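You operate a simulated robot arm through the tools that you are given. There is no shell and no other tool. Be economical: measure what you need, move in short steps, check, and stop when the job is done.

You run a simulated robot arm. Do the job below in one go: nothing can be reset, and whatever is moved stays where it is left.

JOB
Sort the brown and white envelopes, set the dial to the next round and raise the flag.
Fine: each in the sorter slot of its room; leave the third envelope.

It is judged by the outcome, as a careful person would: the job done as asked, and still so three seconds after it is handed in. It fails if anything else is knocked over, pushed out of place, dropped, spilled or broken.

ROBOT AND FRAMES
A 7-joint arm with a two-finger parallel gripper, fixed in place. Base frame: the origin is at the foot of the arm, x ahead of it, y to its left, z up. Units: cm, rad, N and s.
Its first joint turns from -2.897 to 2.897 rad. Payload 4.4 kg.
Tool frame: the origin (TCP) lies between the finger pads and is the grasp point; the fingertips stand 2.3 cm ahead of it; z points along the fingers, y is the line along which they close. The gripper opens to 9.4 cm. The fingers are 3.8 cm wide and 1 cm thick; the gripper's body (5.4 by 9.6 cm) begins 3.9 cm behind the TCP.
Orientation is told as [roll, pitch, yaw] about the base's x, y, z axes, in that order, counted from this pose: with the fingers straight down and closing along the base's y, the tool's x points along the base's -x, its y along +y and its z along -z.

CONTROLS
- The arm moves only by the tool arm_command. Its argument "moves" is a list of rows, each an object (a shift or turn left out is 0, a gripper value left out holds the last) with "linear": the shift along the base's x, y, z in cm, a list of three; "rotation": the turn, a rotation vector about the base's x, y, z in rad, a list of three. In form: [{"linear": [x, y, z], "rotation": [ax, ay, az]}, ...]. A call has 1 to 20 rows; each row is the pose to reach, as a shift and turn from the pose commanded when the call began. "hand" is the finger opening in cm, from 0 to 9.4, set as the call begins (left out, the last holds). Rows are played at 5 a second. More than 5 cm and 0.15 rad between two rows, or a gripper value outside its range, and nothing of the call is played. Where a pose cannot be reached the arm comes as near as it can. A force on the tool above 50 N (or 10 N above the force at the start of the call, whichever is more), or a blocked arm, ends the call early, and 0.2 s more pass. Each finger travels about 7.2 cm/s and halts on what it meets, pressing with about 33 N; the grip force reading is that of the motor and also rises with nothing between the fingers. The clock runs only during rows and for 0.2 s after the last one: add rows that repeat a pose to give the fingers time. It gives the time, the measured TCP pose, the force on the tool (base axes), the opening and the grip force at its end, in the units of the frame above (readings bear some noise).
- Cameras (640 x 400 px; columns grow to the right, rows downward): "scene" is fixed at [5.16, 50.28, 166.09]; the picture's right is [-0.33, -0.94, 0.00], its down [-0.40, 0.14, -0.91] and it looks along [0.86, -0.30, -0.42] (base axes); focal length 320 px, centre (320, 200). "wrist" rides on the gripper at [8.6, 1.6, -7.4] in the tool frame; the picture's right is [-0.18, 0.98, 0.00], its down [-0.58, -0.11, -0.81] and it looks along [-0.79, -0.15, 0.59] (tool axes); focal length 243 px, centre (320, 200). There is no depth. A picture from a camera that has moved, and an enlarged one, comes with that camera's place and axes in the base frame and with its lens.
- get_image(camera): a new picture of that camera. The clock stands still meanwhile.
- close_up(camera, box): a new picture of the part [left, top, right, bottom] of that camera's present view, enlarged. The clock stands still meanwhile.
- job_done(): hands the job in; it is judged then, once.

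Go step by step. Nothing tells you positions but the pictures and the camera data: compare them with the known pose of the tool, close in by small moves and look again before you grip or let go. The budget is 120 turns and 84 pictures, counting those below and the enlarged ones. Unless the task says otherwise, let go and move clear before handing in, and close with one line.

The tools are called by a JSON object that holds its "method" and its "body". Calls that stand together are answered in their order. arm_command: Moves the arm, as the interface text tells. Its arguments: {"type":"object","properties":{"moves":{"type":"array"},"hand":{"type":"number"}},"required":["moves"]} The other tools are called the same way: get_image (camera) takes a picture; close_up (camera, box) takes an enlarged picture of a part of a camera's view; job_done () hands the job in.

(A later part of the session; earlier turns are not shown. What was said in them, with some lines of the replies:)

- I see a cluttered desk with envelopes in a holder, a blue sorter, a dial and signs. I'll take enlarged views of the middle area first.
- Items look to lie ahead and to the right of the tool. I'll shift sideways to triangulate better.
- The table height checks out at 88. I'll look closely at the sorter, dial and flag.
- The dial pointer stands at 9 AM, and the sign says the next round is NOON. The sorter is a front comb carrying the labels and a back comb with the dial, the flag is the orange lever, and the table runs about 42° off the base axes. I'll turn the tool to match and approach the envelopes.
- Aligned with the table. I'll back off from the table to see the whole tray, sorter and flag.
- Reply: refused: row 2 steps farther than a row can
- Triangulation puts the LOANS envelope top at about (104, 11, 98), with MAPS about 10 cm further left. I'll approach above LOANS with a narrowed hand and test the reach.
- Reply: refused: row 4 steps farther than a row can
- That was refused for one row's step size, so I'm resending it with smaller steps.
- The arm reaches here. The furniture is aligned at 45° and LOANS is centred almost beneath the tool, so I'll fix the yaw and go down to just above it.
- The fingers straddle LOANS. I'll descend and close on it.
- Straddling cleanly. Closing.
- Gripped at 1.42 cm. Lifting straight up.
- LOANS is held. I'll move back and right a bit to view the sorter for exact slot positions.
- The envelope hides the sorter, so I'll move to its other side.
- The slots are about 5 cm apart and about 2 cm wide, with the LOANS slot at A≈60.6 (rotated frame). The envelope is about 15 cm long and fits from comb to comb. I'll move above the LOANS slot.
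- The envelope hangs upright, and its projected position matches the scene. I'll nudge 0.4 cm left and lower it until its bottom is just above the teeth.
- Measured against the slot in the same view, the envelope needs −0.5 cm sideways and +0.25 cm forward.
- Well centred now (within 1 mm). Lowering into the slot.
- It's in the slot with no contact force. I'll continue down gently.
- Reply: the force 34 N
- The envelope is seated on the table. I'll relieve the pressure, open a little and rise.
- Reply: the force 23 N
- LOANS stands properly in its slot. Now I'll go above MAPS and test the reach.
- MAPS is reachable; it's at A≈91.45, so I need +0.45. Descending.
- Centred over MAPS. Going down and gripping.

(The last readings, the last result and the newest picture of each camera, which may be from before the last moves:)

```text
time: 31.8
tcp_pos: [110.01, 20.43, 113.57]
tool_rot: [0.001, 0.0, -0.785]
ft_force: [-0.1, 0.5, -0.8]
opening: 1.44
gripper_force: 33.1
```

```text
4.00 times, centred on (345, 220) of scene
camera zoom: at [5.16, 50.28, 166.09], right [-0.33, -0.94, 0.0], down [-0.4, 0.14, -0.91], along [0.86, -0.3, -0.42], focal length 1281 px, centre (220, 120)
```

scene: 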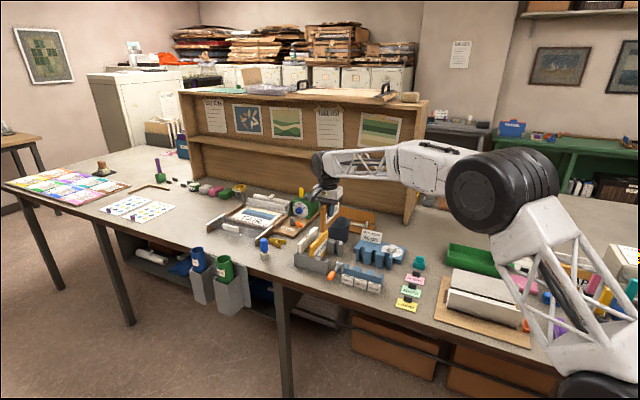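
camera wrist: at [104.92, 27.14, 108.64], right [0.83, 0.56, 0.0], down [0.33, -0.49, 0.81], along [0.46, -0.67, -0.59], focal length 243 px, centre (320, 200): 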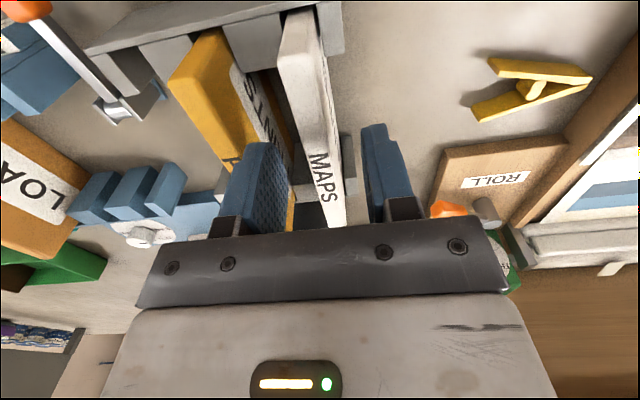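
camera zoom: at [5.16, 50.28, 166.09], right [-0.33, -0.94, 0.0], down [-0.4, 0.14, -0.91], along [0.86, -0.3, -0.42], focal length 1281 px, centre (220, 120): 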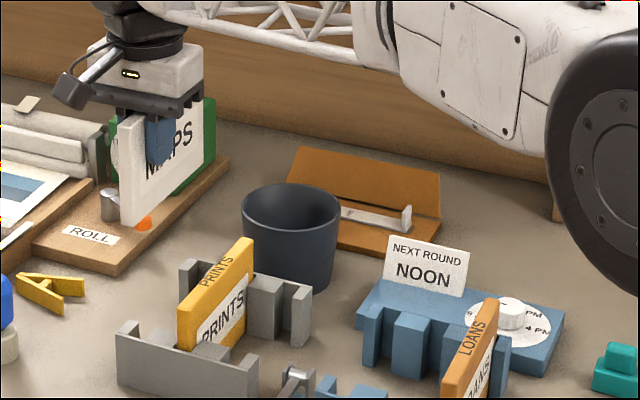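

MAPS is held. I'll carry it over above the MAPS slot.

{"method": "arm_command", "body": {"moves": [{"linear": [-3.15, -3.15, 0]}, {"linear": [-6.3, -6.3, 0]}, {"linear": [-9.45, -9.45, 0]}, {"linear": [-12.6, -12.6, 0]}, {"linear": [-15.75, -15.75, 0]}, {"linear": [-18.8, -18.8, 0]}, {"linear": [-18.8, -18.8, -4]}, {"linear": [-18.8, -18.8, -8]}, {"linear": [-18.8, -18.8, -10.5]}, {"linear": [-18.8, -18.8, -10.5]}, {"linear": [-18.8, -18.8, -10.5]}]}}

{"method": "close_up", "body": {"camera": "wrist", "box": [220, 0, 380, 100]}}

{"method": "close_up", "body": {"camera": "scene", "box": [310, 215, 438, 295]}}

```text
time: 34.2
tcp_pos: [91.16, 1.12, 103.11]
tool_rot: [0.001, 0.0, -0.786]
ft_force: [0.1, 0.0, 0.1]
opening: 1.45
gripper_force: 33.4
```

```text
4.00 times, centred on (300, 50) of wrist
camera zoom: at [86.23, 8.37, 110.62], right [0.83, 0.56, 0.0], down [0.33, -0.49, 0.81], along [0.46, -0.67, -0.59], focal length 970 px, centre (400, 800)
```

zoom: 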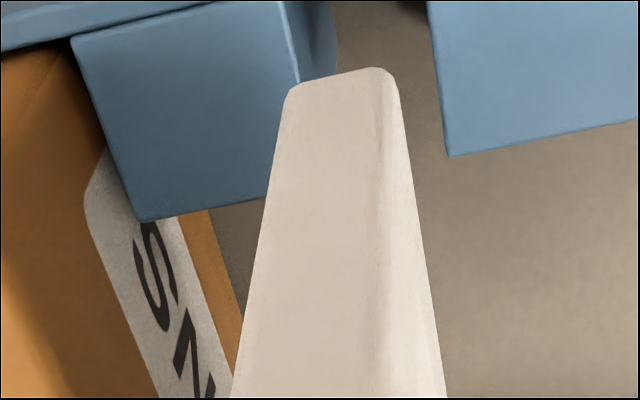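

```text
5.00 times, centred on (374, 255) of scene
camera zoom: at [5.16, 50.28, 166.09], right [-0.33, -0.94, 0.0], down [-0.4, 0.14, -0.91], along [0.86, -0.3, -0.42], focal length 1601 px, centre (50, -75)
```

zoom: 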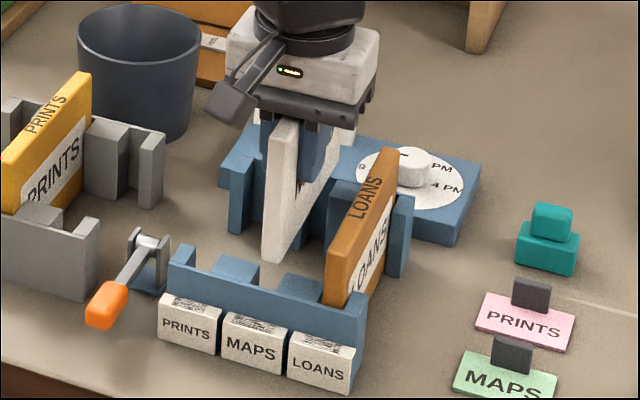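

It needs +0.23 cm sideways and −0.4 cm back. I'll correct and lower to just above the teeth.

{"method": "arm_command", "body": {"moves": [{"linear": [-0.12, 0.45, 0]}, {"linear": [-0.12, 0.45, -0.8]}, {"linear": [-0.12, 0.45, -0.8]}, {"linear": [-0.12, 0.45, -0.8]}]}}

{"method": "close_up", "body": {"camera": "wrist", "box": [220, 0, 380, 100]}}

```text
time: 35.2
tcp_pos: [91.01, 1.6, 102.24]
tool_rot: [0.0, -0.001, -0.785]
ft_force: [0.7, 1.1, 0.3]
opening: 1.46
gripper_force: 33.3
```

```text
4.00 times, centred on (300, 50) of wrist
camera zoom: at [86.07, 8.89, 109.77], right [0.83, 0.56, 0.0], down [0.33, -0.49, 0.81], along [0.46, -0.67, -0.59], focal length 970 px, centre (400, 800)
```

zoom: 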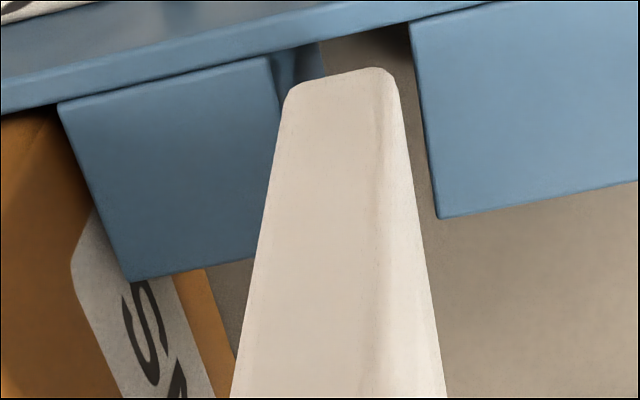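

Centred within 1 mm. Lowering.

{"method": "arm_command", "body": {"moves": [{"linear": [0, 0, -1]}, {"linear": [0, 0, -2]}, {"linear": [0, 0, -3]}, {"linear": [0, 0, -4]}, {"linear": [0, 0, -5]}, {"linear": [0, 0, -6]}, {"linear": [0, 0, -6.4]}, {"linear": [0, 0, -6.4]}]}}

{"method": "close_up", "body": {"camera": "scene", "box": [330, 225, 426, 285]}}

```text
time: 37.0
tcp_pos: [90.83, 1.67, 95.87]
tool_rot: [0.003, -0.001, -0.786]
ft_force: [19.3, -20.1, 9.5]
opening: 1.45
gripper_force: 33.1
```

```text
6.67 times, centred on (378, 255) of scene
camera zoom: at [5.16, 50.28, 166.09], right [-0.33, -0.94, 0.0], down [-0.4, 0.14, -0.91], along [0.86, -0.3, -0.42], focal length 2135 px, centre (-67, -167)
```

zoom: 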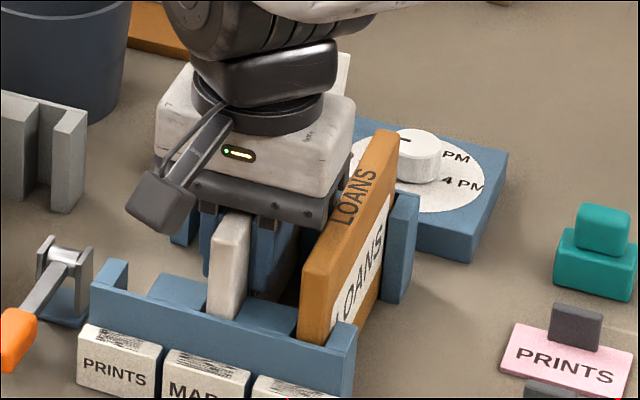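

A sideways force shows the front end pressing on the front bar. I'll shift a little forward to relieve it.

{"method": "arm_command", "body": {"moves": [{"linear": [0.1, -0.1, 0]}, {"linear": [0.2, -0.2, 0]}, {"linear": [0.2, -0.2, 0]}]}}

```text
time: 37.8
tcp_pos: [91.02, 1.67, 95.74]
tool_rot: [0.0, 0.001, -0.785]
ft_force: [-0.2, -0.4, -1.0]
opening: 1.4
gripper_force: 32.9
```

Force is gone. I'll lower the last few millimetres.

{"method": "arm_command", "body": {"moves": [{"linear": [0, 0, -0.2]}, {"linear": [0, 0, -0.4]}, {"linear": [0, 0, -0.4]}]}}

```text
time: 38.6
tcp_pos: [91.08, 1.54, 95.48]
tool_rot: [-0.001, 0.001, -0.784]
ft_force: [-0.3, 1.1, 2.9]
opening: 1.44
gripper_force: 32.4
```

Light contact with the table. I'll open and rise.

{"method": "arm_command", "body": {"moves": [{"linear": [0, 0, 0]}, {"linear": [0, 0, 0]}, {"linear": [0, 0, 0]}], "hand": 3.2}}

{"method": "arm_command", "body": {"moves": [{"linear": [0, 0, 2]}, {"linear": [0, 0, 4.5]}, {"linear": [0, 0, 9]}, {"linear": [0, 0, 13]}, {"linear": [0, 0, 17]}, {"linear": [0, 0, 17]}]}}

{"method": "get_image", "body": {"camera": "wrist"}}

{"method": "close_up", "body": {"camera": "scene", "box": [310, 215, 438, 295]}}

```text
time: 39.4
tcp_pos: [91.08, 1.67, 95.45]
tool_rot: [0.001, 0.0, -0.785]
ft_force: [0.1, 0.0, -1.0]
opening: 3.18
gripper_force: 0.2
```

```text
time: 40.8
tcp_pos: [91.0, 1.41, 112.59]
tool_rot: [-0.001, -0.001, -0.785]
ft_force: [0.8, -0.3, -0.1]
opening: 3.17
gripper_force: 0.1
```

```text
35 pictures are left
camera wrist: at [86.12, 8.7, 120.11], right [0.83, 0.56, 0.0], down [0.33, -0.49, 0.81], along [0.46, -0.67, -0.59], focal length 243 px, centre (320, 200)
```

wrist: 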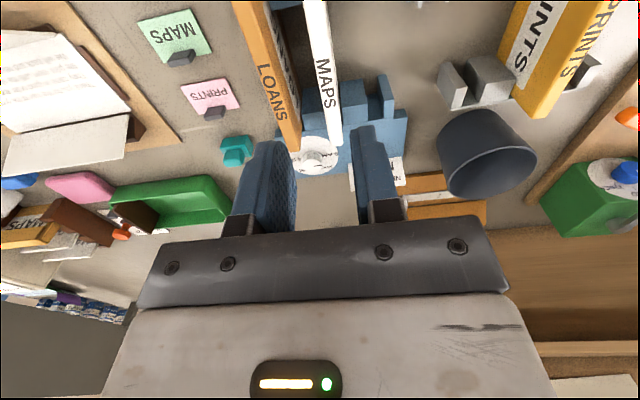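

```text
5.00 times, centred on (374, 255) of scene
camera zoom: at [5.16, 50.28, 166.09], right [-0.33, -0.94, 0.0], down [-0.4, 0.14, -0.91], along [0.86, -0.3, -0.42], focal length 1601 px, centre (50, -75)
```

zoom: 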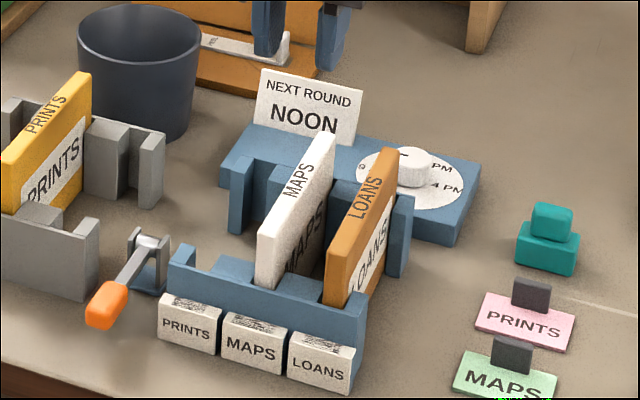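

Both envelopes are properly slotted. Now I'll look closely at the dial.

{"method": "close_up", "body": {"camera": "wrist", "box": [280, 125, 360, 175]}}

{"method": "close_up", "body": {"camera": "scene", "box": [375, 235, 415, 260]}}

```text
8.00 times, centred on (320, 150) of wrist
camera zoom: at [86.12, 8.7, 120.11], right [0.83, 0.56, 0.0], down [0.33, -0.49, 0.81], along [0.46, -0.67, -0.59], focal length 1941 px, centre (320, 600)
```

zoom: 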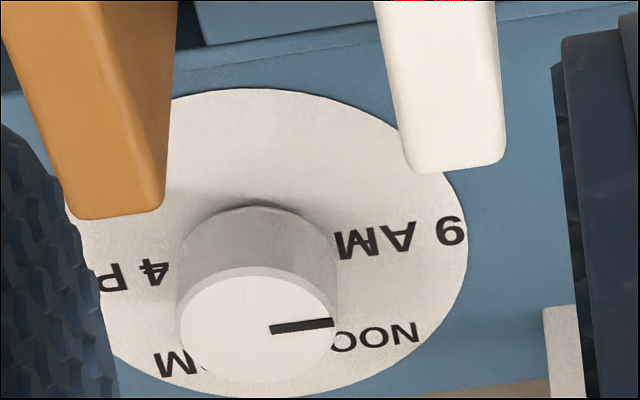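

```text
16.00 times, centred on (395, 248) of scene
camera zoom: at [5.16, 50.28, 166.09], right [-0.33, -0.94, 0.0], down [-0.4, 0.14, -0.91], along [0.86, -0.3, -0.42], focal length 5124 px, centre (-880, -560)
```

zoom: 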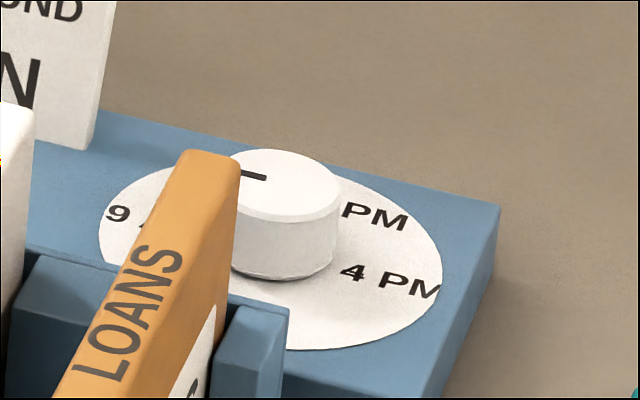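

The labels lie about 60° apart (9 AM, NOON, 2 PM, 4 PM), and the mark is at 9 AM, so it needs a −60° turn about z, which is clockwise from above. I'll go above the knob, pre-rotated by +30°.

{"method": "arm_command", "body": {"moves": [{"linear": [1.9, -3.1, 0], "rotation": [0, 0, 0.12]}, {"linear": [3.8, -6.2, 0], "rotation": [0, 0, 0.24]}, {"linear": [5.7, -9.3, 0], "rotation": [0, 0, 0.36]}, {"linear": [7.6, -12.4, 0], "rotation": [0, 0, 0.45]}, {"linear": [9.27, -15.1, 0], "rotation": [0, 0, 0.523]}, {"linear": [9.27, -15.1, -4], "rotation": [0, 0, 0.523]}, {"linear": [9.27, -15.1, -8], "rotation": [0, 0, 0.523]}, {"linear": [9.27, -15.1, -11], "rotation": [0, 0, 0.523]}, {"linear": [9.27, -15.1, -11], "rotation": [0, 0, 0.523]}], "hand": 5.0}}

{"method": "get_image", "body": {"camera": "wrist"}}

{"method": "close_up", "body": {"camera": "scene", "box": [335, 205, 431, 265]}}

```text
time: 42.8
tcp_pos: [100.16, -13.52, 100.97]
tool_rot: [0.001, 0.0, -0.263]
ft_force: [-0.1, 0.4, 0.2]
opening: 5.02
gripper_force: 0.2
```

```text
31 pictures are left
camera wrist: at [92.26, -9.63, 108.44], right [0.43, 0.9, 0.0], down [0.53, -0.26, 0.81], along [0.73, -0.35, -0.59], focal length 243 px, centre (320, 200)
```

wrist: 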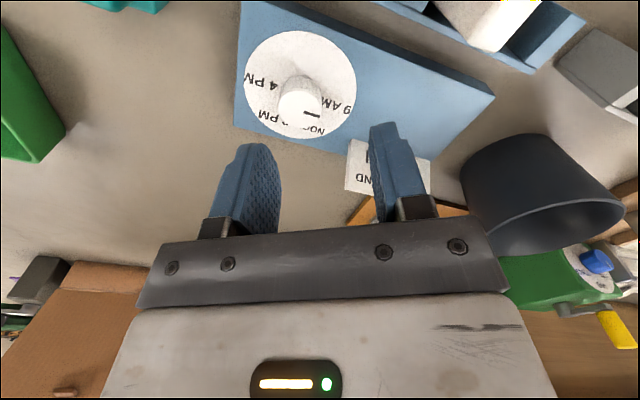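

```text
6.67 times, centred on (383, 235) of scene
camera zoom: at [5.16, 50.28, 166.09], right [-0.33, -0.94, 0.0], down [-0.4, 0.14, -0.91], along [0.86, -0.3, -0.42], focal length 2135 px, centre (-100, -33)
```

zoom: 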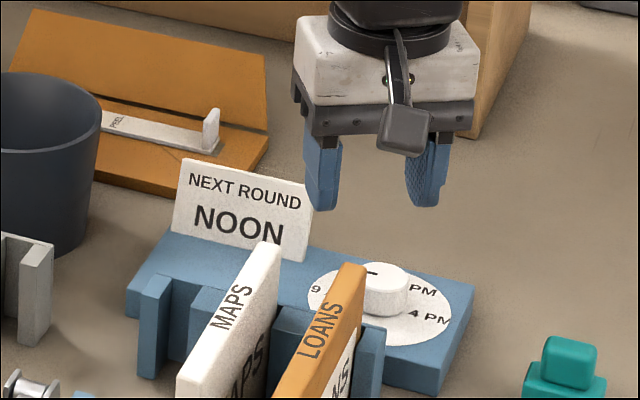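

The knob sits about 1.2 cm further in −y. I'll correct and come down partway.

{"method": "arm_command", "body": {"moves": [{"linear": [-0.35, -1.2, -1]}, {"linear": [-0.35, -1.2, -3]}, {"linear": [-0.35, -1.2, -3]}]}}

{"method": "close_up", "body": {"camera": "scene", "box": [350, 215, 430, 265]}}

{"method": "close_up", "body": {"camera": "wrist", "box": [200, 30, 440, 180]}}

```text
time: 43.6
tcp_pos: [99.8, -14.56, 98.16]
tool_rot: [0.001, -0.001, -0.265]
ft_force: [-0.4, -0.8, -0.1]
opening: 4.96
gripper_force: 0.1
```

```text
8.00 times, centred on (390, 240) of scene
camera zoom: at [5.16, 50.28, 166.09], right [-0.33, -0.94, 0.0], down [-0.4, 0.14, -0.91], along [0.86, -0.3, -0.42], focal length 2562 px, centre (-240, -120)
```

zoom: 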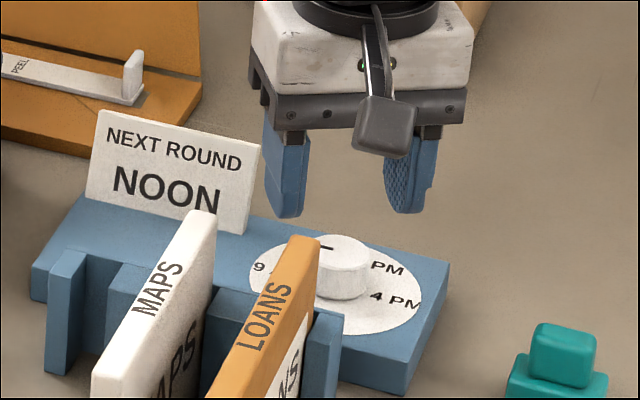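

```text
2.67 times, centred on (320, 105) of wrist
camera zoom: at [92.01, -10.83, 105.7], right [0.43, 0.9, 0.0], down [0.53, -0.26, 0.81], along [0.73, -0.35, -0.59], focal length 647 px, centre (320, 453)
```

zoom: 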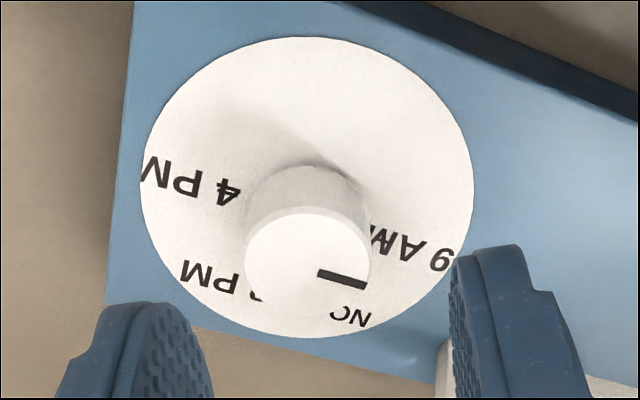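

The knob is between the fingers. Down onto it, then grip.

{"method": "arm_command", "body": {"moves": [{"linear": [0.05, -0.3, -1]}, {"linear": [0.05, -0.3, -2]}, {"linear": [0.05, -0.3, -3.0]}, {"linear": [0.05, -0.3, -3.0]}]}}

{"method": "arm_command", "body": {"moves": [{"linear": [0, 0, 0]}, {"linear": [0, 0, 0]}, {"linear": [0, 0, 0]}, {"linear": [0, 0, 0]}], "hand": 0}}

{"method": "close_up", "body": {"camera": "scene", "box": [350, 215, 430, 265]}}

```text
time: 44.6
tcp_pos: [99.88, -15.18, 95.38]
tool_rot: [0.001, 0.001, -0.264]
ft_force: [0.2, -0.1, -0.1]
opening: 4.98
gripper_force: 0.1
```

```text
time: 45.6
tcp_pos: [99.84, -15.09, 95.25]
tool_rot: [0.0, 0.0, -0.264]
ft_force: [-1.2, 0.1, -0.1]
opening: 0.0
gripper_force: 32.7
```

```text
8.00 times, centred on (390, 240) of scene
camera zoom: at [5.16, 50.28, 166.09], right [-0.33, -0.94, 0.0], down [-0.4, 0.14, -0.91], along [0.86, -0.3, -0.42], focal length 2562 px, centre (-240, -120)
```

zoom: 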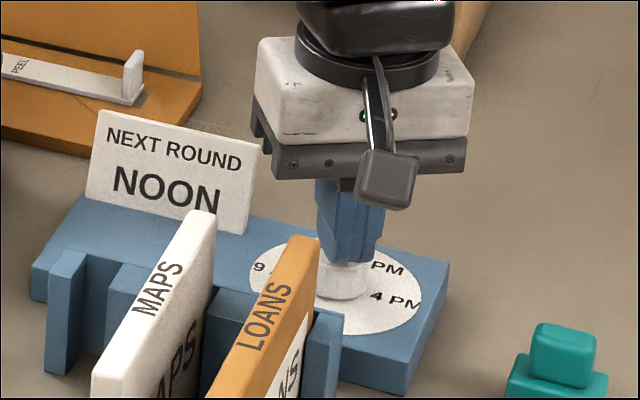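

The fingers closed over the top of the knob, so it's lower than I assumed. Re-solving all views puts its top near z = 92 at about (101.1, −15.6). I'll rise, open and shift.

{"method": "arm_command", "body": {"moves": [{"linear": [0, 0, 2]}, {"linear": [0, 0, 3]}, {"linear": [0, 0, 3]}]}}

{"method": "arm_command", "body": {"moves": [{"linear": [0.6, -0.2, 0]}, {"linear": [1.2, -0.45, 0]}, {"linear": [1.2, -0.45, 0]}, {"linear": [1.2, -0.45, -2]}, {"linear": [1.2, -0.45, -2]}], "hand": 5.0}}

{"method": "get_image", "body": {"camera": "wrist"}}

{"method": "close_up", "body": {"camera": "scene", "box": [350, 215, 430, 265]}}

```text
time: 46.4
tcp_pos: [100.2, -14.96, 98.37]
tool_rot: [0.0, 0.0, -0.264]
ft_force: [-0.3, -0.4, 0.0]
opening: 0.0
gripper_force: 32.8
```

```text
time: 47.6
tcp_pos: [101.13, -15.41, 96.44]
tool_rot: [0.001, -0.001, -0.264]
ft_force: [0.4, 0.1, 0.4]
opening: 5.02
gripper_force: 0.0
```

```text
26 pictures are left
camera wrist: at [93.31, -11.7, 103.9], right [0.43, 0.9, 0.0], down [0.53, -0.26, 0.81], along [0.73, -0.35, -0.59], focal length 243 px, centre (320, 200)
```

wrist: 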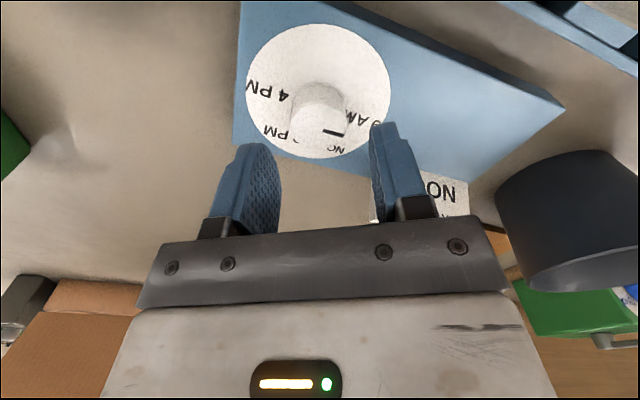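

```text
8.00 times, centred on (390, 240) of scene
camera zoom: at [5.16, 50.28, 166.09], right [-0.33, -0.94, 0.0], down [-0.4, 0.14, -0.91], along [0.86, -0.3, -0.42], focal length 2562 px, centre (-240, -120)
```

zoom: 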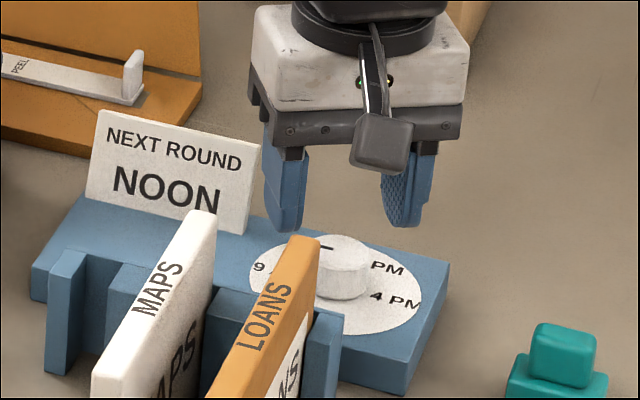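

The knob is centred between the fingers at this height. Descending and gripping.

{"method": "arm_command", "body": {"moves": [{"linear": [0, 0, -1]}, {"linear": [0, 0, -2]}, {"linear": [0, 0, -2.6]}, {"linear": [0, 0, -3.1]}, {"linear": [0, 0, -3.1]}]}}

{"method": "arm_command", "body": {"moves": [{"linear": [0, 0, 0]}, {"linear": [0, 0, 0]}, {"linear": [0, 0, 0]}], "hand": 2.0}}

{"method": "close_up", "body": {"camera": "scene", "box": [350, 215, 430, 265]}}

```text
time: 48.8
tcp_pos: [101.22, -15.59, 93.3]
tool_rot: [0.0, 0.002, -0.263]
ft_force: [0.1, 0.3, 0.1]
opening: 5.0
gripper_force: 0.0
```

```text
time: 49.6
tcp_pos: [101.1, -15.61, 93.26]
tool_rot: [0.0, -0.001, -0.261]
ft_force: [1.0, 1.6, -1.2]
opening: 3.43
gripper_force: 44.9
```

```text
8.00 times, centred on (390, 240) of scene
camera zoom: at [5.16, 50.28, 166.09], right [-0.33, -0.94, 0.0], down [-0.4, 0.14, -0.91], along [0.86, -0.3, -0.42], focal length 2562 px, centre (-240, -120)
```

zoom: 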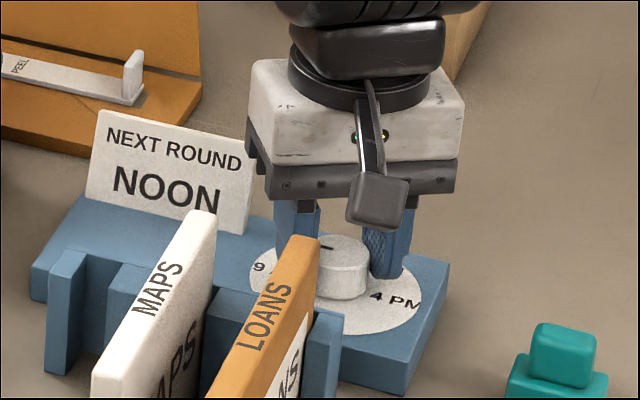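

The knob is gripped at 3.4 cm. Turning −60° slowly.

{"method": "arm_command", "body": {"moves": [{"rotation": [0, 0, -0.1]}, {"rotation": [0, 0, -0.2]}, {"rotation": [0, 0, -0.3]}, {"rotation": [0, 0, -0.4]}, {"rotation": [0, 0, -0.5]}, {"rotation": [0, 0, -0.6]}, {"rotation": [0, 0, -0.7]}, {"rotation": [0, 0, -0.8]}, {"rotation": [0, 0, -0.9]}, {"rotation": [0, 0, -1.0]}, {"rotation": [0, 0, -1.047]}, {"rotation": [0, 0, -1.047]}]}}

{"method": "close_up", "body": {"camera": "scene", "box": [350, 215, 430, 265]}}

```text
time: 51.6
tcp_pos: [101.0, -15.69, 93.24]
tool_rot: [-0.003, -0.001, -1.135]
ft_force: [-15.7, -2.7, 6.3]
opening: 3.43
gripper_force: 45.0
stopped in row 9: the force on the tool passed its limit (the readings are from after the stop); the commanded pose is now the measured one
```

```text
8.00 times, centred on (390, 240) of scene
camera zoom: at [5.16, 50.28, 166.09], right [-0.33, -0.94, 0.0], down [-0.4, 0.14, -0.91], along [0.86, -0.3, -0.42], focal length 2562 px, centre (-240, -120)
```

zoom: 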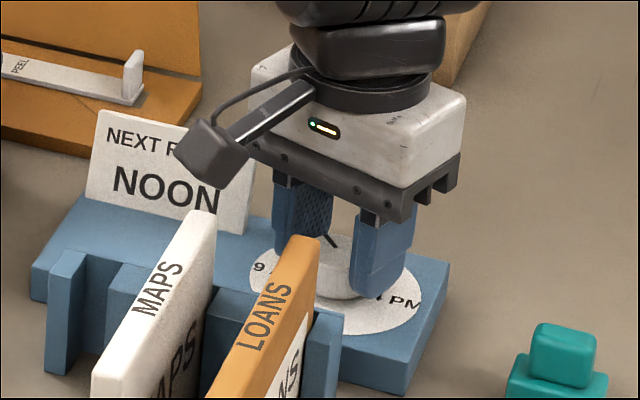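

It turned 50° before the side force stopped it, probably from slight off-centring. I'll open and inspect.

{"method": "arm_command", "body": {"moves": [{"linear": [0, 0, 0]}, {"linear": [0, 0, 0]}], "hand": 4.8}}

{"method": "arm_command", "body": {"moves": [{"linear": [0, 0, 1.5]}, {"linear": [0, 0, 3.2]}, {"linear": [0, 0, 3.2]}]}}

{"method": "get_image", "body": {"camera": "wrist"}}

{"method": "close_up", "body": {"camera": "scene", "box": [350, 215, 430, 265]}}

```text
time: 52.2
tcp_pos: [101.31, -15.55, 93.26]
tool_rot: [0.0, 0.0, -1.133]
ft_force: [0.1, -0.2, 0.3]
opening: 4.82
gripper_force: 0.0
```

```text
time: 53.0
tcp_pos: [101.15, -15.68, 96.49]
tool_rot: [0.0, 0.001, -1.133]
ft_force: [0.0, -0.2, 0.2]
opening: 4.81
gripper_force: 0.0
```

```text
22 pictures are left
camera wrist: at [99.07, -7.14, 104.01], right [0.97, 0.25, 0.0], down [0.15, -0.57, 0.81], along [0.2, -0.78, -0.59], focal length 243 px, centre (320, 200)
```

wrist: 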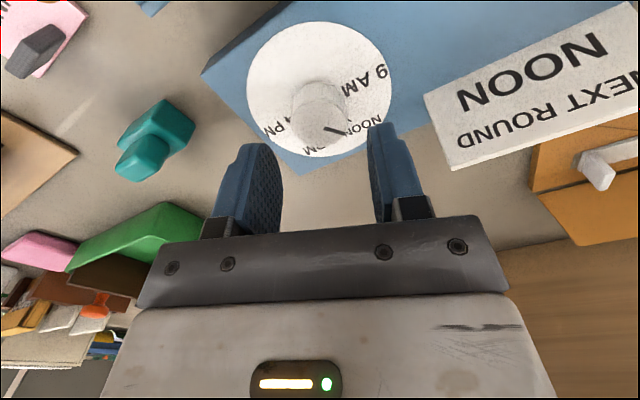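

```text
8.00 times, centred on (390, 240) of scene
camera zoom: at [5.16, 50.28, 166.09], right [-0.33, -0.94, 0.0], down [-0.4, 0.14, -0.91], along [0.86, -0.3, -0.42], focal length 2562 px, centre (-240, -120)
```

zoom: 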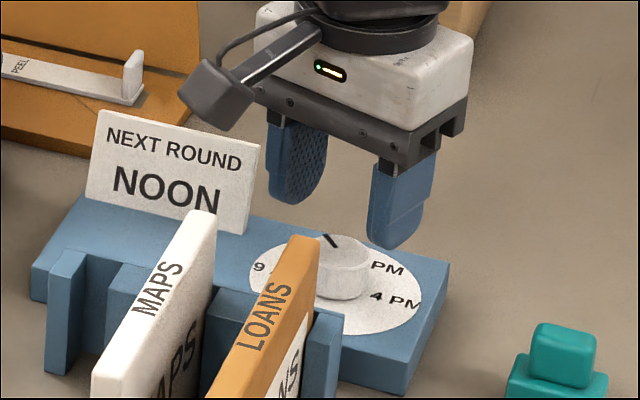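

{"method": "close_up", "body": {"camera": "wrist", "box": [240, 10, 400, 165]}}

```text
2.58 times, centred on (320, 88) of wrist
camera zoom: at [99.07, -7.14, 104.01], right [0.97, 0.25, 0.0], down [0.15, -0.57, 0.81], along [0.2, -0.78, -0.59], focal length 626 px, centre (320, 490)
```

zoom: 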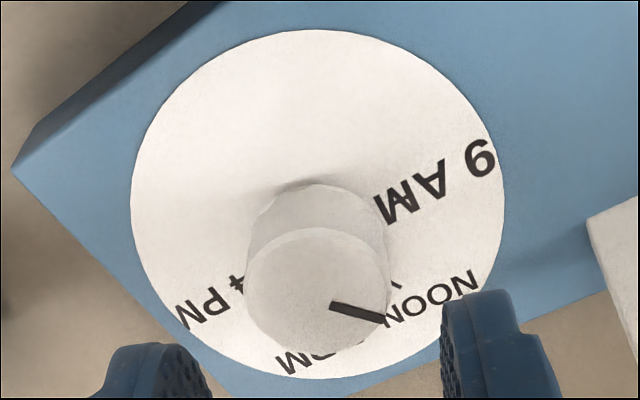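

The mark now points about 20° short of the NOON tick. I'll re-grip with a slight back-rotation and turn the remainder.

{"method": "arm_command", "body": {"moves": [{"rotation": [0, 0, 0.1]}, {"linear": [0, 0, -1], "rotation": [0, 0, 0.2]}, {"linear": [0, 0, -2.2], "rotation": [0, 0, 0.2]}, {"linear": [0, 0, -3.2], "rotation": [0, 0, 0.2]}, {"linear": [0, 0, -3.2], "rotation": [0, 0, 0.2]}]}}

{"method": "arm_command", "body": {"moves": [{"linear": [0, 0, 0]}, {"linear": [0, 0, 0]}, {"linear": [0, 0, 0]}], "hand": 2.0}}

{"method": "arm_command", "body": {"moves": [{"rotation": [0, 0, -0.08]}, {"rotation": [0, 0, -0.16]}, {"rotation": [0, 0, -0.24]}, {"rotation": [0, 0, -0.32]}, {"rotation": [0, 0, -0.32]}]}}

{"method": "arm_command", "body": {"moves": [{"linear": [0, 0, 0]}, {"linear": [0, 0, 0]}], "hand": 4.8}}

{"method": "arm_command", "body": {"moves": [{"linear": [0, 0, 1.5], "rotation": [0, 0, 0.06]}, {"linear": [0, 0, 3.2], "rotation": [0, 0, 0.12]}, {"linear": [0, 0, 3.2], "rotation": [0, 0, 0.12]}]}}

{"method": "close_up", "body": {"camera": "wrist", "box": [240, 10, 400, 165]}}

```text
time: 54.2
tcp_pos: [101.27, -15.58, 93.26]
tool_rot: [0.0, 0.0, -0.934]
ft_force: [-0.2, -0.4, 0.4]
opening: 4.78
gripper_force: 0.0
```

```text
time: 55.0
tcp_pos: [101.17, -15.62, 93.21]
tool_rot: [-0.002, 0.0, -0.934]
ft_force: [-25.5, -8.9, 4.7]
opening: 3.38
gripper_force: 44.6
```

```text
time: 55.8
tcp_pos: [101.21, -15.58, 93.31]
tool_rot: [-0.003, -0.001, -1.148]
ft_force: [-16.2, -0.7, 6.5]
opening: 3.39
gripper_force: 44.9
stopped in row 3: the force on the tool passed its limit (the readings are from after the stop); the commanded pose is now the measured one
```

```text
time: 56.4
tcp_pos: [101.14, -15.64, 93.23]
tool_rot: [-0.001, -0.001, -1.148]
ft_force: [-0.1, 0.5, 0.6]
opening: 4.79
gripper_force: 0.1
```

```text
time: 57.2
tcp_pos: [101.22, -15.55, 96.58]
tool_rot: [-0.002, -0.001, -1.029]
ft_force: [-0.7, -0.1, -1.4]
opening: 4.78
gripper_force: 0.1
```

```text
2.58 times, centred on (320, 88) of wrist
camera zoom: at [98.29, -7.36, 103.99], right [0.94, 0.35, 0.0], down [0.21, -0.55, 0.81], along [0.28, -0.76, -0.59], focal length 626 px, centre (320, 490)
```

zoom: 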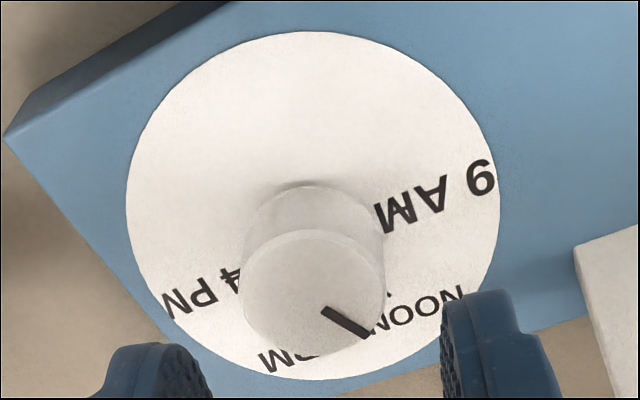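

The mark is now close to NOON. I'll verify from the scene camera.

{"method": "close_up", "body": {"camera": "scene", "box": [375, 235, 415, 260]}}

```text
16.00 times, centred on (395, 248) of scene
camera zoom: at [5.16, 50.28, 166.09], right [-0.33, -0.94, 0.0], down [-0.4, 0.14, -0.91], along [0.86, -0.3, -0.42], focal length 5124 px, centre (-880, -560)
```

zoom: 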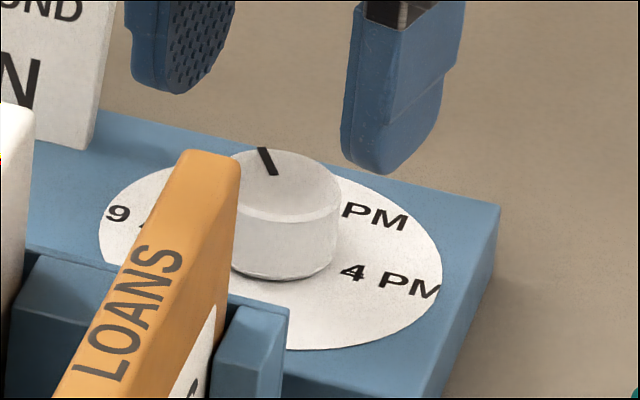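

All views put the mark within a few degrees of NOON, so the dial is done. Next is the flag lever: pivot near A=76, B=62.5 and handle near B=54. I'll rise and move to view it.

{"method": "arm_command", "body": {"moves": [{"linear": [0, 0, 4]}, {"linear": [0, 0, 8]}, {"linear": [0, 0, 12]}, {"linear": [0, 0, 15.5]}, {"linear": [-1.5, 3.7, 15.5], "rotation": [0, 0, 0.08]}, {"linear": [-3, 7.4, 15.5], "rotation": [0, 0, 0.16]}, {"linear": [-4.5, 11.1, 15.5], "rotation": [0, 0, 0.244]}, {"linear": [-6, 14.8, 15.5], "rotation": [0, 0, 0.244]}, {"linear": [-7.5, 18.5, 15.5], "rotation": [0, 0, 0.244]}, {"linear": [-9, 22.2, 15.5], "rotation": [0, 0, 0.244]}, {"linear": [-10.5, 25.9, 15.5], "rotation": [0, 0, 0.244]}, {"linear": [-12, 29.6, 15.5], "rotation": [0, 0, 0.244]}, {"linear": [-13.5, 33.3, 15.5], "rotation": [0, 0, 0.244]}, {"linear": [-15, 36.7, 15.5], "rotation": [0, 0, 0.244]}, {"linear": [-15, 36.7, 15.5], "rotation": [0, 0, 0.244]}], "hand": 3.6}}

{"method": "get_image", "body": {"camera": "wrist"}}

```text
time: 60.4
tcp_pos: [86.05, 21.01, 111.7]
tool_rot: [-0.001, 0.001, -0.783]
ft_force: [0.3, 0.1, 0.3]
opening: 3.6
gripper_force: 0.1
```

```text
17 pictures are left
camera wrist: at [81.14, 28.19, 119.27], right [0.82, 0.57, 0.0], down [0.34, -0.49, 0.81], along [0.46, -0.67, -0.59], focal length 243 px, centre (320, 200)
```

wrist: 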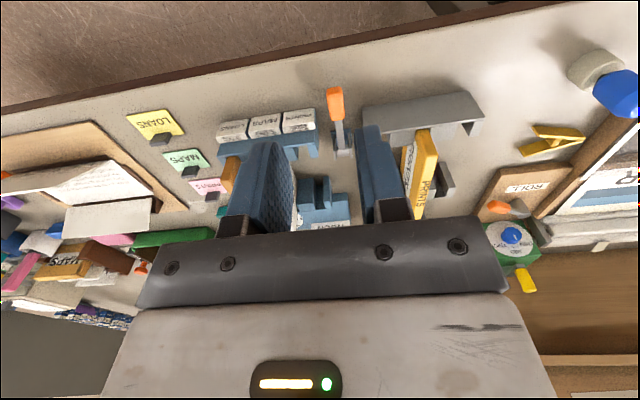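

Handle located at A=76.1, B=52–56.6, about 2 cm wide. I'll move above it and check.

{"method": "arm_command", "body": {"moves": [{"linear": [2.9, -2.6, -1]}, {"linear": [5.8, -5.23, -2]}, {"linear": [5.8, -5.23, -6]}, {"linear": [5.8, -5.23, -10]}, {"linear": [5.8, -5.23, -13.5]}, {"linear": [5.8, -5.23, -13.5]}]}}

{"method": "get_image", "body": {"camera": "wrist"}}

{"method": "close_up", "body": {"camera": "scene", "box": [280, 215, 392, 285]}}

```text
time: 61.8
tcp_pos: [91.84, 15.7, 98.52]
tool_rot: [-0.003, 0.0, -0.783]
ft_force: [0.1, -0.2, -0.5]
opening: 3.6
gripper_force: 0.0
```

```text
16 pictures are left
camera wrist: at [86.96, 22.88, 106.09], right [0.82, 0.57, 0.0], down [0.34, -0.49, 0.81], along [0.46, -0.67, -0.59], focal length 243 px, centre (320, 200)
```

wrist: 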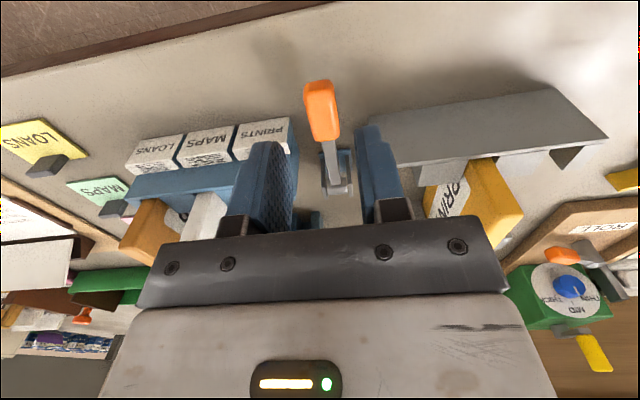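

```text
5.71 times, centred on (336, 250) of scene
camera zoom: at [5.16, 50.28, 166.09], right [-0.33, -0.94, 0.0], down [-0.4, 0.14, -0.91], along [0.86, -0.3, -0.42], focal length 1830 px, centre (229, -86)
```

zoom: 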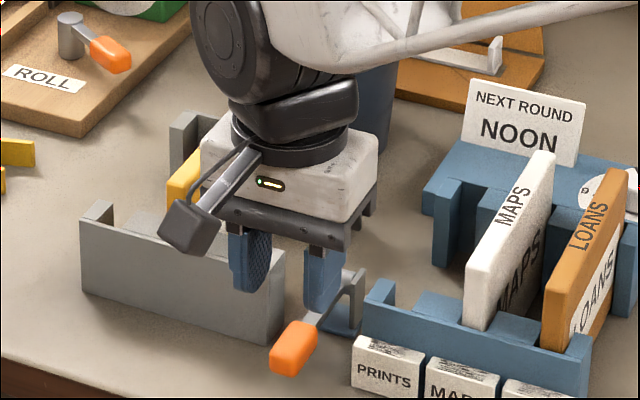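

Aligned over the handle. I'll descend around it, staying clear of the label block, and grip.

{"method": "arm_command", "body": {"moves": [{"linear": [0.2, 0, -1.5]}, {"linear": [0.2, 0, -3]}, {"linear": [0.2, 0, -4.5]}, {"linear": [0.2, 0, -5.5]}, {"linear": [0.2, 0, -6.2]}, {"linear": [0.2, 0, -6.2]}]}}

{"method": "close_up", "body": {"camera": "scene", "box": [280, 215, 392, 285]}}

{"method": "get_image", "body": {"camera": "wrist"}}

```text
time: 63.2
tcp_pos: [92.07, 15.76, 92.15]
tool_rot: [-0.001, -0.001, -0.781]
ft_force: [-0.2, -0.2, 0.5]
opening: 3.6
gripper_force: 0.0
```

```text
5.71 times, centred on (336, 250) of scene
camera zoom: at [5.16, 50.28, 166.09], right [-0.33, -0.94, 0.0], down [-0.4, 0.14, -0.91], along [0.86, -0.3, -0.42], focal length 1830 px, centre (229, -86)
```

zoom: 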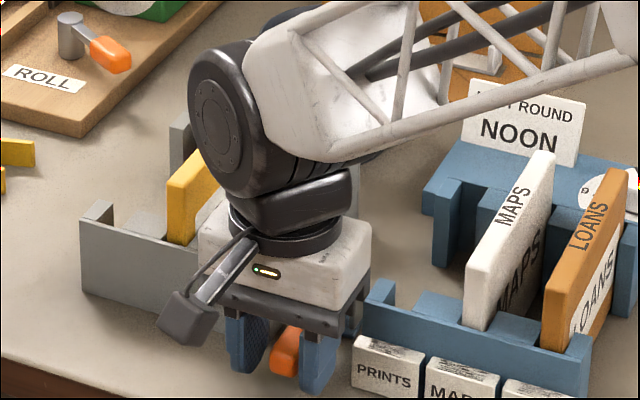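

```text
13 pictures are left
camera wrist: at [87.24, 22.95, 99.63], right [0.82, 0.57, 0.0], down [0.34, -0.49, 0.81], along [0.46, -0.67, -0.59], focal length 243 px, centre (320, 200)
```

wrist: 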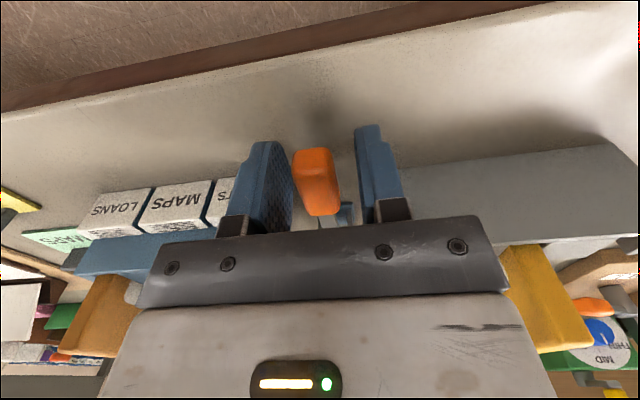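

The handle is between the fingers. I'll nudge 0.3 cm and grip it.

{"method": "arm_command", "body": {"moves": [{"linear": [-0.22, -0.22, 0]}, {"linear": [-0.22, -0.22, 0]}]}}

{"method": "arm_command", "body": {"moves": [{"linear": [0, 0, 0]}, {"linear": [0, 0, 0]}, {"linear": [0, 0, 0]}], "hand": 1.0}}

{"method": "arm_command", "body": {"moves": [{"linear": [0.03, -0.03, 0.75]}, {"linear": [0.1, -0.1, 1.5]}, {"linear": [0.21, -0.21, 2.25]}, {"linear": [0.48, -0.48, 3.3]}, {"linear": [0.83, -0.83, 4.35]}, {"linear": [0.83, -0.83, 4.35]}]}}

{"method": "close_up", "body": {"camera": "scene", "box": [280, 215, 392, 285]}}

```text
time: 63.8
tcp_pos: [91.87, 15.56, 92.24]
tool_rot: [-0.002, 0.001, -0.784]
ft_force: [-0.3, -0.6, -0.2]
opening: 3.6
gripper_force: 0.1
```

```text
time: 64.6
tcp_pos: [91.84, 15.56, 92.3]
tool_rot: [-0.001, -0.003, -0.784]
ft_force: [-7.6, -4.7, 2.1]
opening: 1.99
gripper_force: 45.0
```

```text
time: 66.0
tcp_pos: [92.74, 14.7, 96.64]
tool_rot: [-0.005, -0.001, -0.785]
ft_force: [-13.0, -5.9, 6.3]
opening: 1.97
gripper_force: 45.0
stopped in row 6: the force on the tool passed its limit (the readings are from after the stop); the commanded pose is now the measured one
```

```text
5.71 times, centred on (336, 250) of scene
camera zoom: at [5.16, 50.28, 166.09], right [-0.33, -0.94, 0.0], down [-0.4, 0.14, -0.91], along [0.86, -0.3, -0.42], focal length 1830 px, centre (229, -86)
```

zoom: 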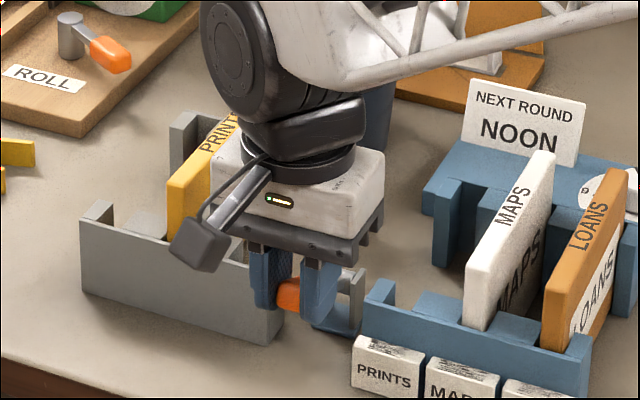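

The flag is rising. I'll continue the arc, tilting the tool a little with the lever to ease the twist in the grip.

{"method": "arm_command", "body": {"moves": [{"linear": [0.2, -0.2, 0.5], "rotation": [0.07, 0.07, 0]}, {"linear": [0.52, -0.52, 1.1], "rotation": [0.14, 0.14, 0]}, {"linear": [0.98, -0.98, 1.8], "rotation": [0.21, 0.21, 0]}, {"linear": [1.55, -1.55, 2.5], "rotation": [0.28, 0.28, 0]}, {"linear": [2.25, -2.25, 3.18], "rotation": [0.35, 0.35, 0]}]}}

{"method": "close_up", "body": {"camera": "scene", "box": [280, 205, 392, 275]}}

```text
time: 67.2
tcp_pos: [94.95, 12.63, 99.71]
tool_rot: [-0.005, 0.498, -0.785]
ft_force: [-14.2, -12.9, -24.0]
opening: 1.97
gripper_force: 44.8
```

```text
5.71 times, centred on (336, 240) of scene
camera zoom: at [5.16, 50.28, 166.09], right [-0.33, -0.94, 0.0], down [-0.4, 0.14, -0.91], along [0.86, -0.3, -0.42], focal length 1830 px, centre (229, -29)
```

zoom: 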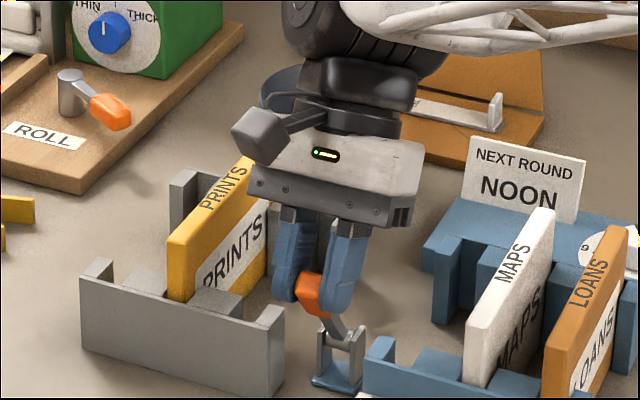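

The lever is at about 60°. Continuing to vertical with a slightly flatter arc.

{"method": "arm_command", "body": {"moves": [{"linear": [0.5, -0.5, -0.1], "rotation": [0.04, 0.04, 0]}, {"linear": [1.0, -1.0, 0.1], "rotation": [0.08, 0.08, 0]}, {"linear": [1.6, -1.6, 0.2], "rotation": [0.12, 0.12, 0]}, {"linear": [2.2, -2.2, 0.3], "rotation": [0.16, 0.16, 0]}, {"linear": [2.8, -2.8, 0.4], "rotation": [0.2, 0.2, 0]}, {"linear": [3.25, -3.25, 0.4], "rotation": [0.24, 0.24, 0]}]}}

{"method": "close_up", "body": {"camera": "scene", "box": [280, 205, 392, 275]}}

```text
time: 67.7
tcp_pos: [95.48, 12.03, 100.06]
tool_rot: [-0.003, 0.561, -0.783]
ft_force: [-13.0, -4.6, 7.6]
opening: 1.94
gripper_force: 44.8
stopped in row 2: the force on the tool passed its limit (the readings are from after the stop); the commanded pose is now the measured one
```

```text
5.71 times, centred on (336, 240) of scene
camera zoom: at [5.16, 50.28, 166.09], right [-0.33, -0.94, 0.0], down [-0.4, 0.14, -0.91], along [0.86, -0.3, -0.42], focal length 1830 px, centre (229, -29)
```

zoom: 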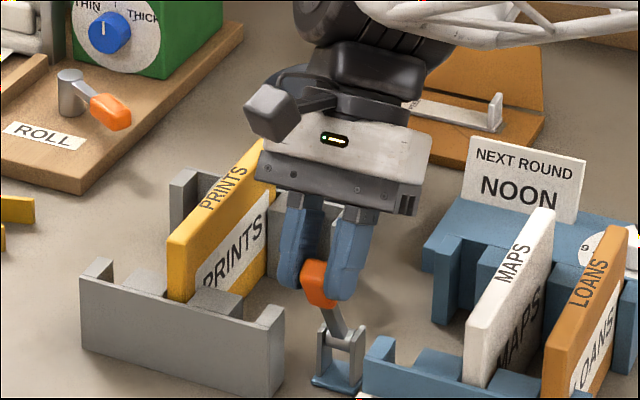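

Limit spike only. I'll continue in finer steps.

{"method": "arm_command", "body": {"moves": [{"linear": [0.2, -0.2, 0.1], "rotation": [0.02, 0.02, 0]}, {"linear": [0.4, -0.4, 0.2], "rotation": [0.04, 0.04, 0]}, {"linear": [0.6, -0.6, 0.3], "rotation": [0.06, 0.06, 0]}, {"linear": [0.85, -0.85, 0.4], "rotation": [0.08, 0.08, 0]}, {"linear": [1.1, -1.1, 0.48], "rotation": [0.1, 0.1, 0]}, {"linear": [1.35, -1.35, 0.55], "rotation": [0.12, 0.12, 0]}, {"linear": [1.6, -1.6, 0.6], "rotation": [0.14, 0.14, 0]}, {"linear": [1.85, -1.85, 0.64], "rotation": [0.16, 0.16, 0]}, {"linear": [2.1, -2.1, 0.66], "rotation": [0.18, 0.18, 0]}, {"linear": [2.4, -2.4, 0.66], "rotation": [0.2, 0.2, 0]}, {"linear": [2.7, -2.7, 0.66], "rotation": [0.22, 0.22, 0]}]}}

{"method": "close_up", "body": {"camera": "scene", "box": [280, 205, 392, 275]}}

```text
time: 70.1
tcp_pos: [98.27, 9.13, 100.89]
tool_rot: [0.001, 0.872, -0.781]
ft_force: [-30.9, -17.6, 27.9]
opening: 1.97
gripper_force: 45.3
```

```text
5.71 times, centred on (336, 240) of scene
camera zoom: at [5.16, 50.28, 166.09], right [-0.33, -0.94, 0.0], down [-0.4, 0.14, -0.91], along [0.86, -0.3, -0.42], focal length 1830 px, centre (229, -29)
```

zoom: 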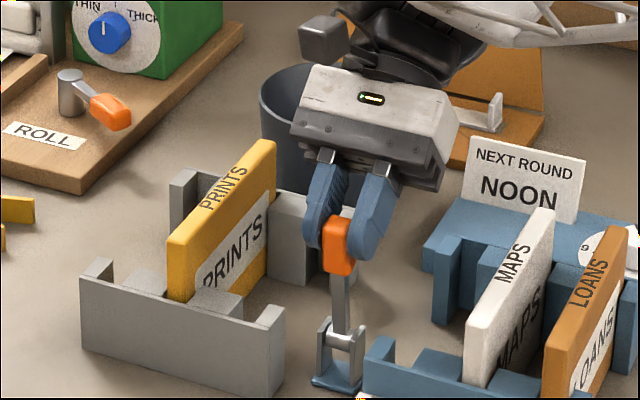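

The lever stands vertical. I'll release and rise clear.

{"method": "arm_command", "body": {"moves": [{"linear": [0, 0, 0]}, {"linear": [0, 0, 0]}, {"linear": [0, 0, 0]}], "hand": 3.8}}

{"method": "arm_command", "body": {"moves": [{"linear": [0, 0, 2]}, {"linear": [0, 0, 4.5]}, {"linear": [0, 0, 9]}, {"linear": [0, 0, 13.5]}, {"linear": [0, 0, 18]}, {"linear": [0, 0, 18]}, {"linear": [0, 0, 18]}]}}

{"method": "close_up", "body": {"camera": "scene", "box": [280, 205, 424, 295]}}

```text
time: 70.9
tcp_pos: [98.29, 9.22, 100.66]
tool_rot: [-0.002, 0.873, -0.785]
ft_force: [0.0, -0.3, -0.2]
opening: 3.79
gripper_force: 0.0
```

```text
time: 72.5
tcp_pos: [98.25, 9.16, 118.54]
tool_rot: [-0.002, 0.872, -0.785]
ft_force: [-0.5, -0.1, -0.3]
opening: 3.79
gripper_force: 0.1
```

```text
4.44 times, centred on (352, 250) of scene
camera zoom: at [5.16, 50.28, 166.09], right [-0.33, -0.94, 0.0], down [-0.4, 0.14, -0.91], along [0.86, -0.3, -0.42], focal length 1423 px, centre (178, -22)
```

zoom: 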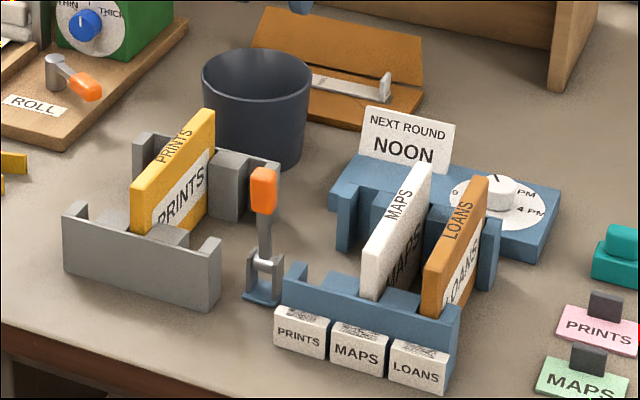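

The flag is upright and staying, and everything else looks in place. One last check of the whole scene and the dial.

{"method": "get_image", "body": {"camera": "scene"}}

{"method": "close_up", "body": {"camera": "scene", "box": [375, 235, 415, 260]}}

```text
7 pictures are left
```

scene: 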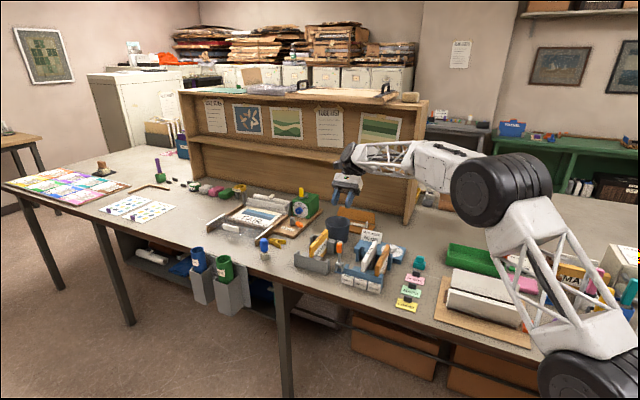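

```text
16.00 times, centred on (395, 248) of scene
camera zoom: at [5.16, 50.28, 166.09], right [-0.33, -0.94, 0.0], down [-0.4, 0.14, -0.91], along [0.86, -0.3, -0.42], focal length 5124 px, centre (-880, -560)
```

zoom: 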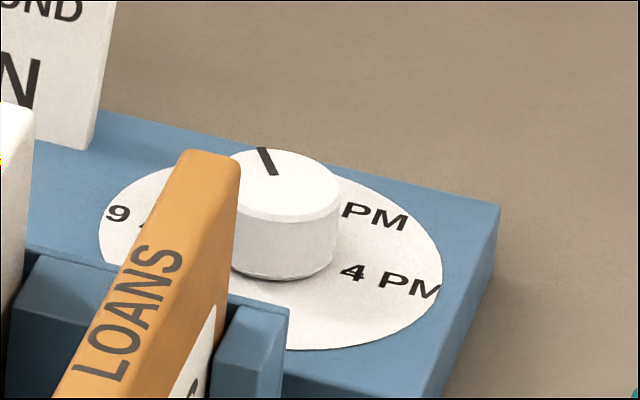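

Both envelopes are in their slots, the dial mark is at NOON, the flag is up and the arm is clear. Handing in.

{"method": "job_done", "body": {}}

```text
The job is handed in.
```

The brown LOANS and white MAPS envelopes are in their sorter slots, PRINTS is left where it was, the dial is within a few degrees of NOON, and the flag is up.
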